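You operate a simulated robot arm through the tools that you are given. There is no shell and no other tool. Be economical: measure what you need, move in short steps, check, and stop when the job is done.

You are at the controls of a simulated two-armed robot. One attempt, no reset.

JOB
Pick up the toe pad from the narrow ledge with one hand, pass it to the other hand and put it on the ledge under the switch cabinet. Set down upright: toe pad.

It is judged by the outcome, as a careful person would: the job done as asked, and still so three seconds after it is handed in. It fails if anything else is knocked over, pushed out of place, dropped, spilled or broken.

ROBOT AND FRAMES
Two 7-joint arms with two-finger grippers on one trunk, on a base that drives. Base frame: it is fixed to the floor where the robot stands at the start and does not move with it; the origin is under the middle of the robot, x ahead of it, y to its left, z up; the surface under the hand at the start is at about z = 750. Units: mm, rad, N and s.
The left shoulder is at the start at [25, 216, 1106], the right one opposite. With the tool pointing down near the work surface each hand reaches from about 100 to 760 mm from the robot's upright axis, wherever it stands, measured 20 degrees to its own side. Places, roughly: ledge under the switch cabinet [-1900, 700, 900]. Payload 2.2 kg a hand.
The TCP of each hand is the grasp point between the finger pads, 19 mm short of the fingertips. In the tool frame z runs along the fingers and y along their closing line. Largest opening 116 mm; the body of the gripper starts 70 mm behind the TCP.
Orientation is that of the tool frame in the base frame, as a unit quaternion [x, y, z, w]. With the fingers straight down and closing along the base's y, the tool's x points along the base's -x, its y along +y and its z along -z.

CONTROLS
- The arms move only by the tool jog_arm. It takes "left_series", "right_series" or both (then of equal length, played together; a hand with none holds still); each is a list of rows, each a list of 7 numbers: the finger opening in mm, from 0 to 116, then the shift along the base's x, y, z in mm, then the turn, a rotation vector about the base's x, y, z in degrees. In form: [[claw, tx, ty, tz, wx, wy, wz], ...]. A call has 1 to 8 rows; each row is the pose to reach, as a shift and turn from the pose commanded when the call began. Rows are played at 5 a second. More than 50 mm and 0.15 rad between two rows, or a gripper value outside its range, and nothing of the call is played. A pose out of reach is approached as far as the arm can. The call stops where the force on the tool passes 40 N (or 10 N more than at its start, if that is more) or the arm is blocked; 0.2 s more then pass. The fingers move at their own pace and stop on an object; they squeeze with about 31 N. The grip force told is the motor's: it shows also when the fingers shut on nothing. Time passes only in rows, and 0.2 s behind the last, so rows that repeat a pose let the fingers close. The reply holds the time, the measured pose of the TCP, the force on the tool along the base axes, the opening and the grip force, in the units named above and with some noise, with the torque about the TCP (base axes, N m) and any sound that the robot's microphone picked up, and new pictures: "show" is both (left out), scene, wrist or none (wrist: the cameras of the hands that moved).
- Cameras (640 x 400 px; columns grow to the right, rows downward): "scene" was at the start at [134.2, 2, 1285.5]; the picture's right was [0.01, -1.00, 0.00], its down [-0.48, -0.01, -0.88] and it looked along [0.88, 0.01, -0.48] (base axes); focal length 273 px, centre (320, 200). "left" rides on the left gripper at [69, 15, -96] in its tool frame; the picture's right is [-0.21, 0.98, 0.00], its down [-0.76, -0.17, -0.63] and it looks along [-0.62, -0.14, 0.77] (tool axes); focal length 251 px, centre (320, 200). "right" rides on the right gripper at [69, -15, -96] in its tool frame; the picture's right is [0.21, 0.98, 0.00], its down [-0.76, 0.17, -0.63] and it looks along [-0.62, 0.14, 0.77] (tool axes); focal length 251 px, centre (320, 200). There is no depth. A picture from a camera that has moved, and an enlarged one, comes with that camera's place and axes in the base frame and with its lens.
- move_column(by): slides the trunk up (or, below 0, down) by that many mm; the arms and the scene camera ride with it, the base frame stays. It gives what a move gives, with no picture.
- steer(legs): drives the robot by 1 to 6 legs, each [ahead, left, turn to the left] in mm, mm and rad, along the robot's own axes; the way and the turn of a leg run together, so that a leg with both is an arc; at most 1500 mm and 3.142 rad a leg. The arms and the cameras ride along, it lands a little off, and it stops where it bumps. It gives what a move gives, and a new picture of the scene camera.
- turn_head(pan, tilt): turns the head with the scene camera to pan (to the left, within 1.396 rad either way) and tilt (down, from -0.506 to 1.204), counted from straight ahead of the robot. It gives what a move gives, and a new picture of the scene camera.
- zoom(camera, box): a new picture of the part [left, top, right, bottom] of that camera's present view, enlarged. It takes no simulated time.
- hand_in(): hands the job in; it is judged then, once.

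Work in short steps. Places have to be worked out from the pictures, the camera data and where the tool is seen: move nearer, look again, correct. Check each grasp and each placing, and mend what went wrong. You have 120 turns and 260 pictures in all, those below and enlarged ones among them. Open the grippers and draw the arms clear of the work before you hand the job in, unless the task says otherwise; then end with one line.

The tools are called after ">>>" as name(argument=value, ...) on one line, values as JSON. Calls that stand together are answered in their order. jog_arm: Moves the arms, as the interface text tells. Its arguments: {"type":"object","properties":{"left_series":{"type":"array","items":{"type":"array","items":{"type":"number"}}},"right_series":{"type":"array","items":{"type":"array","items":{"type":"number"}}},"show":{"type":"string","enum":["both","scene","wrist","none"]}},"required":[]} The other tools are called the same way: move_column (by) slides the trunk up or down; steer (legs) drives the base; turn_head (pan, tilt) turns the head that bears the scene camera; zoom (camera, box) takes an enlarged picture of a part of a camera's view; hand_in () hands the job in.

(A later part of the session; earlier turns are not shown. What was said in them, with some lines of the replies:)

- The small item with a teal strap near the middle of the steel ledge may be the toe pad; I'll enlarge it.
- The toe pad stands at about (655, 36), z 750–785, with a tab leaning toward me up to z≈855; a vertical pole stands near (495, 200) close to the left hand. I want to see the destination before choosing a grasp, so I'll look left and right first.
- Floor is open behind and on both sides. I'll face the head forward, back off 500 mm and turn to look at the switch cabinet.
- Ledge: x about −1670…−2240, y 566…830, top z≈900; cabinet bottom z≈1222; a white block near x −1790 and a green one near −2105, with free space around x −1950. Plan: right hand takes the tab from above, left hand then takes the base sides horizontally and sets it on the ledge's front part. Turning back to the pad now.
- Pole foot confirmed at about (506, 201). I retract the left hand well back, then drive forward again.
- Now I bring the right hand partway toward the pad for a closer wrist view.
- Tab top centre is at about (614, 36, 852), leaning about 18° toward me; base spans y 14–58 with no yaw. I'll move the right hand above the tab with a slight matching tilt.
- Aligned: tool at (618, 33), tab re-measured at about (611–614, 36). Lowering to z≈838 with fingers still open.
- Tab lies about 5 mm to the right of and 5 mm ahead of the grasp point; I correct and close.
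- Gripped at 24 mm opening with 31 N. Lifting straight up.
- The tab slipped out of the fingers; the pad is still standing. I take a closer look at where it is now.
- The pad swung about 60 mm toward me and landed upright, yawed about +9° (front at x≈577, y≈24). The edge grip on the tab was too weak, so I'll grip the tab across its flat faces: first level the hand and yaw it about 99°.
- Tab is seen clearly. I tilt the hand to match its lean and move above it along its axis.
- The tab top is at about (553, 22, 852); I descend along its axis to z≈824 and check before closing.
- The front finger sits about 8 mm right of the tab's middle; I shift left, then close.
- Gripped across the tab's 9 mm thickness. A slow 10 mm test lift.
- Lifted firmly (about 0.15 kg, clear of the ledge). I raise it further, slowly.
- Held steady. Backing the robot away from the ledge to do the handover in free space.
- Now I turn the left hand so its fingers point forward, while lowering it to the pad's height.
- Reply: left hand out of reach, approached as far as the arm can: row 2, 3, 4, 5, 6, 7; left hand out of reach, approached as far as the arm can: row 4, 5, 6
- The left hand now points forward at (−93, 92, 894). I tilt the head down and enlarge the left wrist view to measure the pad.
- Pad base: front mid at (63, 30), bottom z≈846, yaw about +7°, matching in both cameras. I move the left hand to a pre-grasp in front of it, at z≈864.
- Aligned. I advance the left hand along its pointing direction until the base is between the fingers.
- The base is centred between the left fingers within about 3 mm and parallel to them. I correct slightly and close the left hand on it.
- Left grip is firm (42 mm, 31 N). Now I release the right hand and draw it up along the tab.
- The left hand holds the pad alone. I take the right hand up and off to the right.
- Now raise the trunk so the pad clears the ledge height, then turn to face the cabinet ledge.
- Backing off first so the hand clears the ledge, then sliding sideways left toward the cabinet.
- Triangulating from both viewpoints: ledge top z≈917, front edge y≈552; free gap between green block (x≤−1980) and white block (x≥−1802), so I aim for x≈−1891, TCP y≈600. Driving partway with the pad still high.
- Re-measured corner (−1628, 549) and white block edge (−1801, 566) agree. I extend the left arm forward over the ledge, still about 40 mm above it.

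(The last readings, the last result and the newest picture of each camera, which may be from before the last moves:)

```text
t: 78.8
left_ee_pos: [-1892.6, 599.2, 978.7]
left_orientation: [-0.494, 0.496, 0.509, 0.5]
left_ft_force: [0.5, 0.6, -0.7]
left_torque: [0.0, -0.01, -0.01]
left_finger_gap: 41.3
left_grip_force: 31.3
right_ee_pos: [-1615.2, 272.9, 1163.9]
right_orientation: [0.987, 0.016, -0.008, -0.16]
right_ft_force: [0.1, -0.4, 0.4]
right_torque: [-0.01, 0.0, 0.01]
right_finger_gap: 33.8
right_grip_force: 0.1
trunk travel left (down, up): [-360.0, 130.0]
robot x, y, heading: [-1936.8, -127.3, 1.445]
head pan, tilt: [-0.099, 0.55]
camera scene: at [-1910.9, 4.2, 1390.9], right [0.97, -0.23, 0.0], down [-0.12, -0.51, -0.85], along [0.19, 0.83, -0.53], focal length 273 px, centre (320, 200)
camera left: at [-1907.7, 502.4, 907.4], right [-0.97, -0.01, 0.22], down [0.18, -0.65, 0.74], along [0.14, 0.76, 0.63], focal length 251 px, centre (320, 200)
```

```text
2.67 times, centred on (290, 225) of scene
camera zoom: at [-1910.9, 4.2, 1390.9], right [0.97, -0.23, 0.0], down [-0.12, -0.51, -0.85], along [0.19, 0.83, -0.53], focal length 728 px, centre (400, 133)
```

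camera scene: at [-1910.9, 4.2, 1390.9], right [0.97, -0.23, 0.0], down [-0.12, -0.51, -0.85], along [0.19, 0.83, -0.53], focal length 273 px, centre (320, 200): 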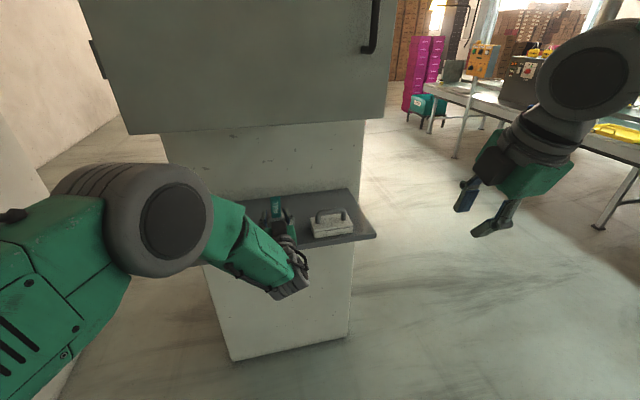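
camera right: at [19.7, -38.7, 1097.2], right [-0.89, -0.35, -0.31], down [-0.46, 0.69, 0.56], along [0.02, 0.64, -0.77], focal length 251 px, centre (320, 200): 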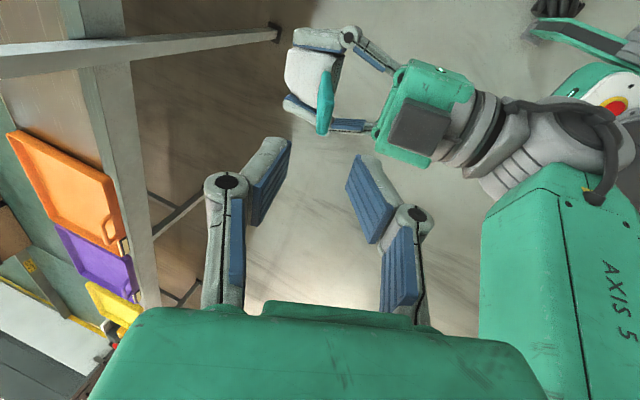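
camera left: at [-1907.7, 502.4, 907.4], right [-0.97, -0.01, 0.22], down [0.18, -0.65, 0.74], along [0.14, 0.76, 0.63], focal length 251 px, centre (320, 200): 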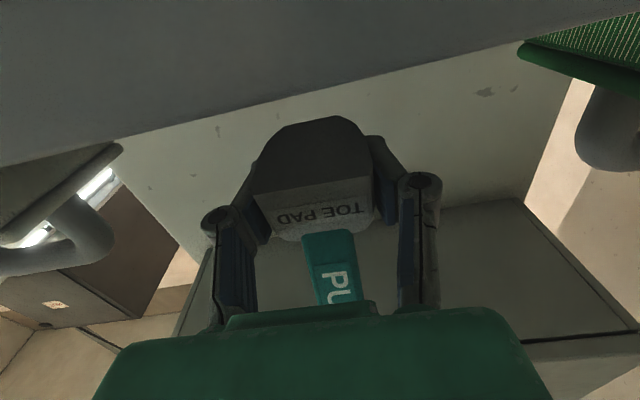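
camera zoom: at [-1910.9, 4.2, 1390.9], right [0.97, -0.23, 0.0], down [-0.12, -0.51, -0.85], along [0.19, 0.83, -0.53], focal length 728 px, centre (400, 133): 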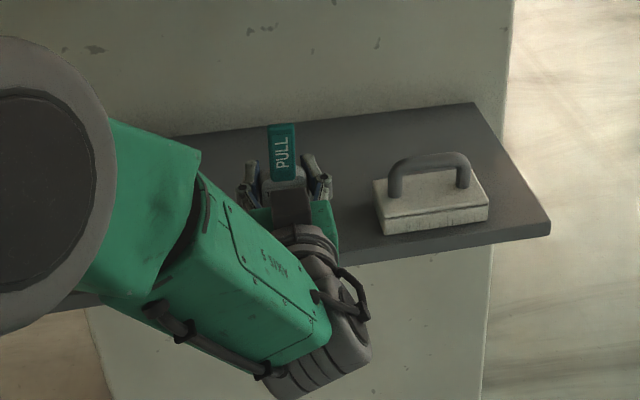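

Well placed in the gap; the wrist view puts the ledge top at z≈918–920. Lowering to just above contact.

>>> jog_arm(left_series=[[20, 0, 0, -8, 0, 0, 0], [20, 0, 0, -16, 0, 0, 0], [20, 0, 0, -24, 0, 0, 0], [20, 0, 0, -30, 0, 0, 0], [20, 0, 0, -34, 0, 0, 0], [20, 0, 0, -34, 0, 0, 0]])

>>> zoom(camera="scene", box=[230, 180, 358, 260])

```text
t: 80.2
left_ee_pos: [-1892.1, 600.4, 942.3]
left_orientation: [-0.494, 0.496, 0.509, 0.501]
left_ft_force: [0.4, 0.4, -1.3]
left_torque: [0.01, 0.02, 0.02]
left_finger_gap: 41.4
left_grip_force: 31.3
right_ee_pos: [-1613.9, 272.3, 1164.3]
right_orientation: [0.987, 0.015, -0.008, -0.161]
right_ft_force: [0.0, -0.6, 0.0]
right_torque: [-0.01, -0.01, -0.01]
right_finger_gap: 34.0
right_grip_force: 0.0
trunk travel left (down, up): [-360.0, 130.0]
robot x, y, heading: [-1938.8, -129.5, 1.442]
head pan, tilt: [-0.099, 0.55]
camera scene: at [-1910.1, 4.4, 1390.9], right [0.97, -0.23, 0.0], down [-0.12, -0.51, -0.85], along [0.19, 0.83, -0.53], focal length 273 px, centre (320, 200)
camera left: at [-1907.2, 502.8, 871.8], right [-0.97, -0.01, 0.22], down [0.18, -0.65, 0.74], along [0.14, 0.76, 0.63], focal length 251 px, centre (320, 200)
```

scene: 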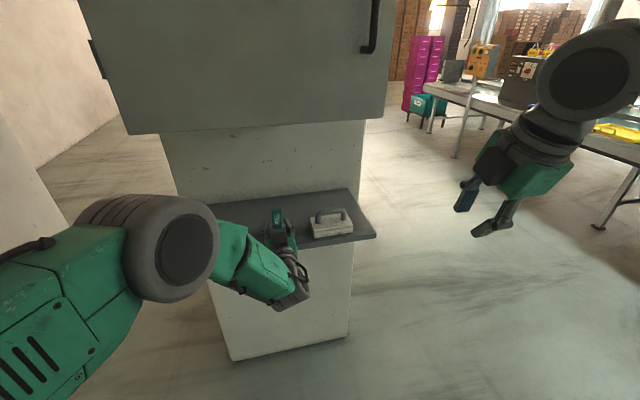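
left: 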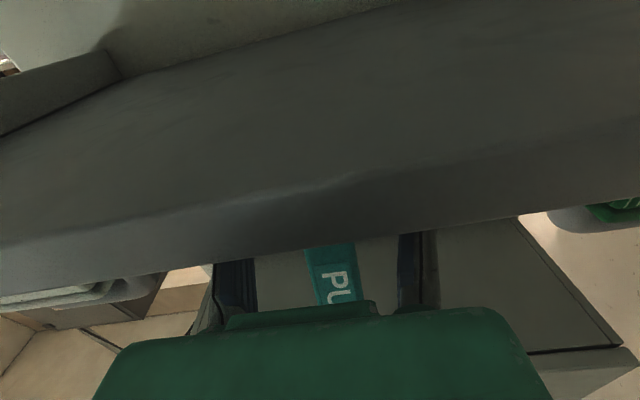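

```text
5.00 times, centred on (294, 220) of scene
camera zoom: at [-1910.1, 4.4, 1390.9], right [0.97, -0.23, 0.0], down [-0.12, -0.51, -0.85], along [0.19, 0.83, -0.53], focal length 1364 px, centre (450, 100)
```

zoom: 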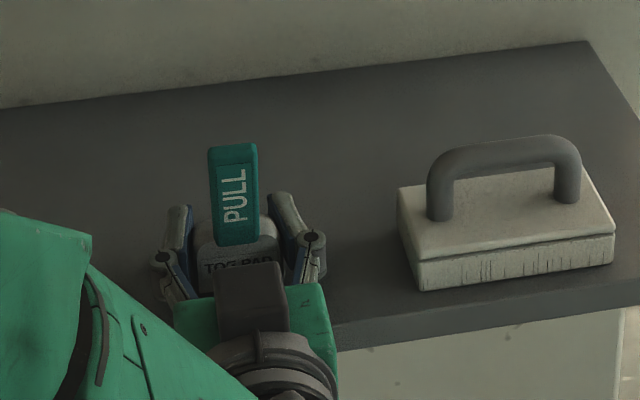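

No contact yet. Lowering in 1.5 mm steps, watching the vertical force.

>>> jog_arm(left_series=[[20, 0, 0, -1.5, 0, 0, 0], [20, 0, 0, -3, 0, 0, 0], [20, 0, 0, -4, 0, 0, 0], [20, 0, 0, -4, 0, 0, 0]], show="none")

```text
t: 81.2
left_ee_pos: [-1892.9, 599.4, 940.5]
left_orientation: [-0.494, 0.495, 0.51, 0.501]
left_ft_force: [-0.6, 0.4, 8.3]
left_torque: [0.22, -0.12, 0.01]
left_finger_gap: 41.2
left_grip_force: 30.8
right_ee_pos: [-1615.3, 271.8, 1164.3]
right_orientation: [0.987, 0.016, -0.007, -0.161]
right_ft_force: [-0.7, 0.0, 0.9]
right_torque: [-0.02, 0.04, -0.01]
right_finger_gap: 34.1
right_grip_force: 0.0
trunk travel left (down, up): [-360.0, 130.0]
robot x, y, heading: [-1938.3, -129.7, 1.445]
head pan, tilt: [-0.099, 0.55]
```

Contact at 8 N, at the pad's back edge. I level the pad by 1.5°, lower a touch more and look.

>>> jog_arm(left_series=[[20, 0, 0, -0.5, 0.8, 0, 0], [20, 0, 0, -1, 1.5, 0, 0], [20, 0, 0, -1, 1.5, 0, 0]], show="none")

>>> zoom(camera="scene", box=[230, 180, 358, 260])

```text
t: 82.0
left_ee_pos: [-1891.2, 598.9, 939.6]
left_orientation: [-0.486, 0.487, 0.517, 0.509]
left_ft_force: [-0.6, 1.1, 15.1]
left_torque: [0.44, -0.21, 0.04]
left_finger_gap: 41.0
left_grip_force: 31.2
right_ee_pos: [-1615.9, 271.4, 1164.2]
right_orientation: [0.987, 0.015, -0.007, -0.161]
right_ft_force: [-0.4, 0.1, -0.9]
right_torque: [-0.01, 0.01, 0.02]
right_finger_gap: 34.2
right_grip_force: 0.1
trunk travel left (down, up): [-360.0, 130.0]
robot x, y, heading: [-1936.6, -127.7, 1.447]
head pan, tilt: [-0.099, 0.55]
```

```text
5.00 times, centred on (294, 220) of scene
camera zoom: at [-1910.6, 1.4, 1391.3], right [0.97, -0.23, 0.0], down [-0.12, -0.51, -0.85], along [0.19, 0.83, -0.52], focal length 1364 px, centre (450, 100)
```

zoom: 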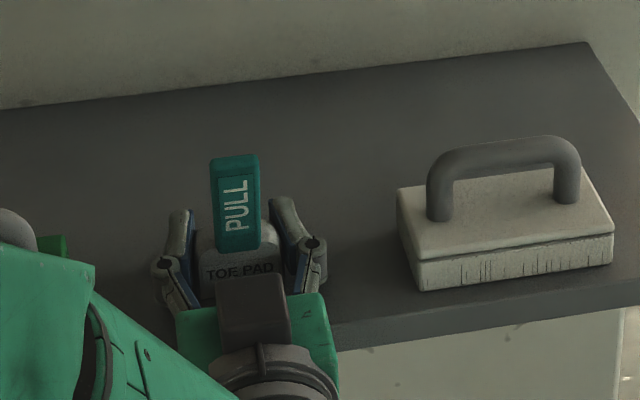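

Contact still at the back edge, so I pitch a further 3° while lifting slightly, then touch down again.

>>> jog_arm(left_series=[[20, 0, 0, 1.2, 1.5, 0, 0], [20, 0, 0, 1.2, 3, 0, 0], [20, 0, 0, 1.2, 3, 0, 0], [20, 0, 0, 0.2, 3, 0, 0], [20, 0, 0, 0.2, 3, 0, 0]], show="none")

```text
t: 83.2
left_ee_pos: [-1891.7, 597.9, 939.7]
left_orientation: [-0.474, 0.475, 0.529, 0.52]
left_ft_force: [0.8, 0.4, 14.4]
left_torque: [-0.3, -0.34, -0.01]
left_finger_gap: 41.3
left_grip_force: 31.2
right_ee_pos: [-1615.1, 271.0, 1164.9]
right_orientation: [0.987, 0.016, -0.008, -0.162]
right_ft_force: [-0.3, -0.5, 0.0]
right_torque: [0.01, -0.01, 0.0]
right_finger_gap: 33.9
right_grip_force: 0.2
trunk travel left (down, up): [-360.0, 130.0]
robot x, y, heading: [-1942.8, -125.4, 1.444]
head pan, tilt: [-0.099, 0.55]
```

Contact moved to the front, so level lies between; I go back 1.2° and roll 1.5° to raise the right side, easing pressure.

>>> jog_arm(left_series=[[20, 0, 0, 0.4, -1.2, -1.5, 0], [20, 0, 0, 0.4, -1.2, -1.5, 0], [20, 0, 0, 0.4, -1.2, -1.5, 0]], show="none")

>>> zoom(camera="scene", box=[230, 180, 358, 260])

```text
t: 84.0
left_ee_pos: [-1891.5, 598.0, 938.5]
left_orientation: [-0.487, 0.473, 0.518, 0.52]
left_ft_force: [-1.0, 1.8, 12.6]
left_torque: [0.3, 0.22, -0.02]
left_finger_gap: 41.0
left_grip_force: 30.9
right_ee_pos: [-1614.2, 270.7, 1163.1]
right_orientation: [0.987, 0.015, -0.008, -0.16]
right_ft_force: [-0.2, -0.2, 0.3]
right_torque: [0.0, -0.02, -0.02]
right_finger_gap: 33.8
right_grip_force: 0.0
trunk travel left (down, up): [-360.0, 130.0]
robot x, y, heading: [-1936.4, -122.9, 1.446]
head pan, tilt: [-0.099, 0.55]
```

```text
5.00 times, centred on (294, 220) of scene
camera zoom: at [-1910.1, 1.9, 1391.2], right [0.97, -0.23, 0.0], down [-0.12, -0.51, -0.85], along [0.19, 0.83, -0.52], focal length 1364 px, centre (450, 100)
```

zoom: 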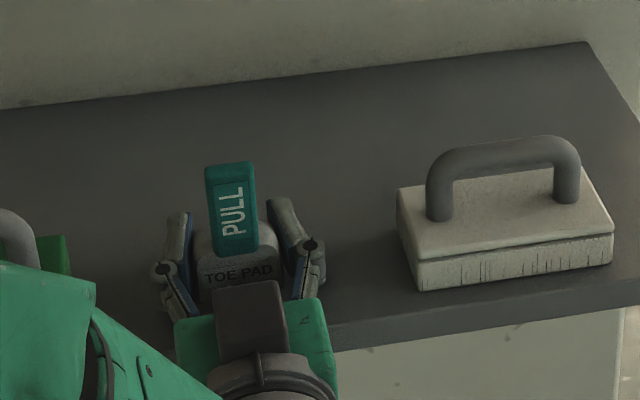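

Within about 1° of flat. I apply half the correction back, ease pressure, and open the left fingers modestly.

>>> jog_arm(left_series=[[20, 0, 0, 0.4, 0.5, 0.7, 0], [20, 0, 0, 0.4, 0.5, 0.7, 0], [46, 0, 0, 0.4, 0.5, 0.7, 0], [56, 0, 0, 0.4, 0.5, 0.7, 0], [64, 0, 0, 0.4, 0.5, 0.7, 0], [64, 0, 0, 0.4, 0.5, 0.7, 0]])

>>> zoom(camera="scene", box=[230, 180, 358, 260])

```text
t: 85.4
left_ee_pos: [-1891.2, 598.8, 938.8]
left_orientation: [-0.481, 0.475, 0.522, 0.519]
left_ft_force: [0.1, 0.0, -1.3]
left_torque: [-0.03, -0.02, -0.01]
left_finger_gap: 64.0
left_grip_force: 0.0
right_ee_pos: [-1613.9, 273.0, 1164.2]
right_orientation: [0.987, 0.014, -0.007, -0.161]
right_ft_force: [-0.5, -0.5, -0.3]
right_torque: [-0.03, 0.0, 0.02]
right_finger_gap: 34.1
right_grip_force: 0.1
trunk travel left (down, up): [-360.0, 130.0]
robot x, y, heading: [-1937.0, -126.2, 1.444]
head pan, tilt: [-0.099, 0.55]
camera scene: at [-1910.1, 4.3, 1390.9], right [0.97, -0.23, 0.0], down [-0.12, -0.51, -0.85], along [0.19, 0.83, -0.53], focal length 273 px, centre (320, 200)
camera left: at [-1905.7, 507.2, 861.4], right [-0.98, -0.03, 0.21], down [0.17, -0.69, 0.7], along [0.13, 0.72, 0.68], focal length 251 px, centre (320, 200)
```

scene: 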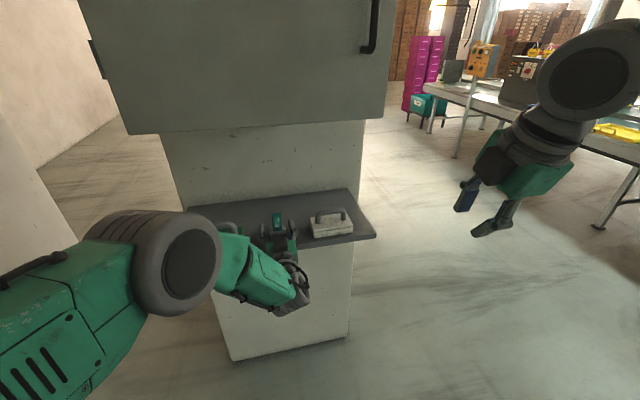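
left: 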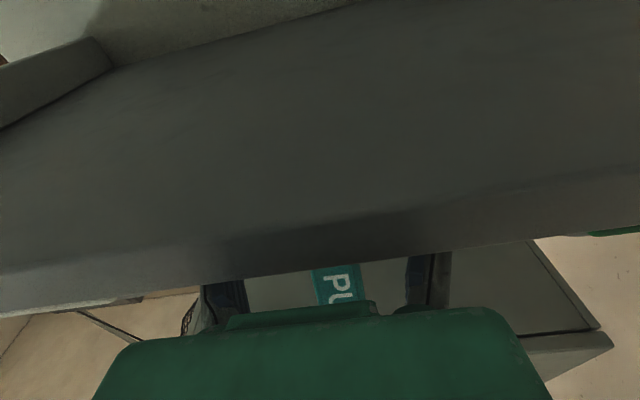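

```text
5.00 times, centred on (294, 220) of scene
camera zoom: at [-1910.1, 4.3, 1390.9], right [0.97, -0.23, 0.0], down [-0.12, -0.51, -0.85], along [0.19, 0.83, -0.53], focal length 1364 px, centre (450, 100)
```

zoom: 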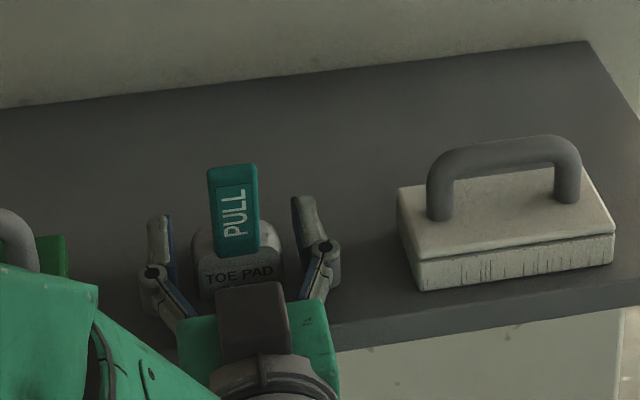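

The pad stands by itself with both fingers clear. Withdrawing the left hand straight back.

>>> jog_arm(left_series=[[64, 0, -15, 0, 0, 0, 0], [64, 0, -35, 0, 0, 0, 0], [64, 0, -60, 0, 0, 0, 0], [64, 0, -85, 0, 0, 0, 0], [64, 0, -110, 0, 0, 0, 0], [64, 0, -135, 0, 0, 0, 0], [64, 0, -150, 0, 0, 0, 0]], show="scene")

>>> steer(legs=[[-250, 0, 0]])

>>> zoom(camera="scene", box=[190, 130, 390, 255])

```text
t: 87.0
left_ee_pos: [-1891.9, 449.0, 938.5]
left_orientation: [-0.48, 0.475, 0.523, 0.52]
left_ft_force: [-0.2, -0.3, 0.8]
left_torque: [0.01, 0.01, 0.0]
left_finger_gap: 64.1
left_grip_force: 0.1
right_ee_pos: [-1613.9, 272.1, 1163.2]
right_orientation: [0.987, 0.015, -0.008, -0.161]
right_ft_force: [0.0, 0.8, 0.3]
right_torque: [-0.01, 0.0, -0.01]
right_finger_gap: 33.9
right_grip_force: 0.1
trunk travel left (down, up): [-360.0, 130.0]
robot x, y, heading: [-1936.1, -125.5, 1.44]
head pan, tilt: [-0.099, 0.55]
camera scene: at [-1910.1, 3.5, 1391.0], right [0.97, -0.23, 0.0], down [-0.12, -0.51, -0.85], along [0.19, 0.83, -0.53], focal length 273 px, centre (320, 200)
```

scene: 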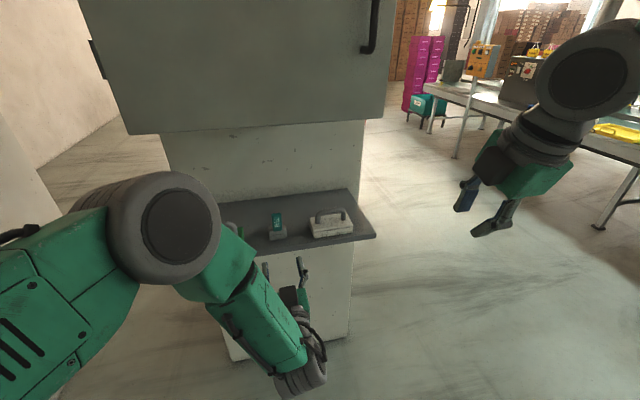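

```text
t: 88.8
left_ee_pos: [-1924.9, 193.5, 937.8]
left_orientation: [-0.481, 0.474, 0.523, 0.519]
left_ft_force: [0.1, 0.6, -0.4]
left_torque: [-0.01, -0.03, 0.01]
left_finger_gap: 64.0
left_grip_force: 0.0
right_ee_pos: [-1647.2, 17.6, 1163.0]
right_orientation: [0.987, 0.014, -0.007, -0.16]
right_ft_force: [0.1, 0.0, 0.1]
right_torque: [0.02, -0.02, 0.0]
right_finger_gap: 34.1
right_grip_force: 0.0
trunk travel left (down, up): [-360.0, 130.0]
robot x, y, heading: [-1970.5, -379.0, 1.44]
head pan, tilt: [-0.099, 0.55]
camera scene: at [-1942.6, -250.3, 1390.8], right [0.97, -0.23, 0.0], down [-0.12, -0.51, -0.85], along [0.19, 0.83, -0.53], focal length 273 px, centre (320, 200)
```

scene: 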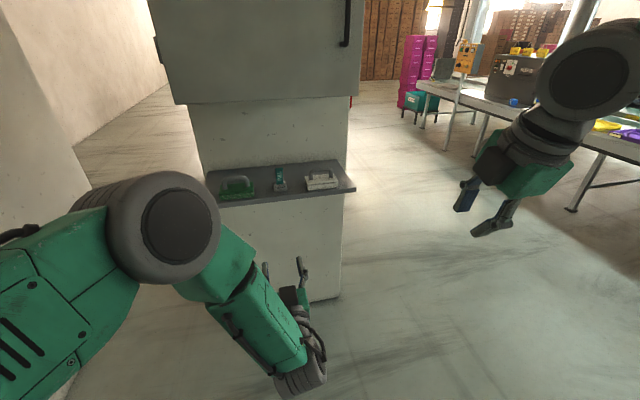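

```text
3.20 times, centred on (290, 192) of scene
camera zoom: at [-1942.6, -250.3, 1390.8], right [0.97, -0.23, 0.0], down [-0.12, -0.51, -0.85], along [0.19, 0.83, -0.53], focal length 873 px, centre (416, 224)
```

zoom: 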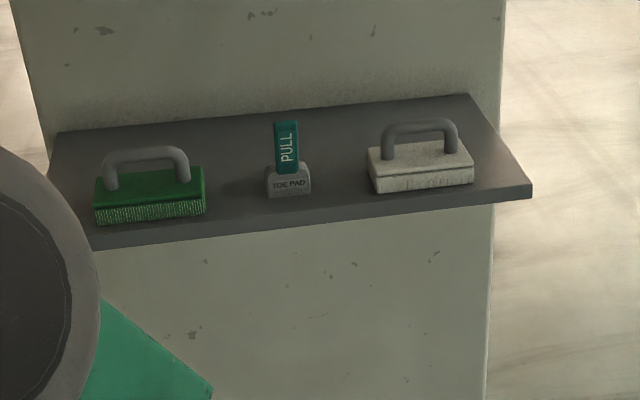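

The toe pad stands upright between the two undisturbed blocks, both grippers are open and empty, and the arms are clear. I hand the job in.

>>> hand_in()

```text
The job is handed in.
```

The toe pad is standing upright on the ledge under the switch cabinet, picked up with the right hand and passed to the left. On the first lift it slipped out of the fingers, slid about 60 mm and landed upright on its own ledge. I then re-gripped it across the tab, and nothing else appears to have been touched.
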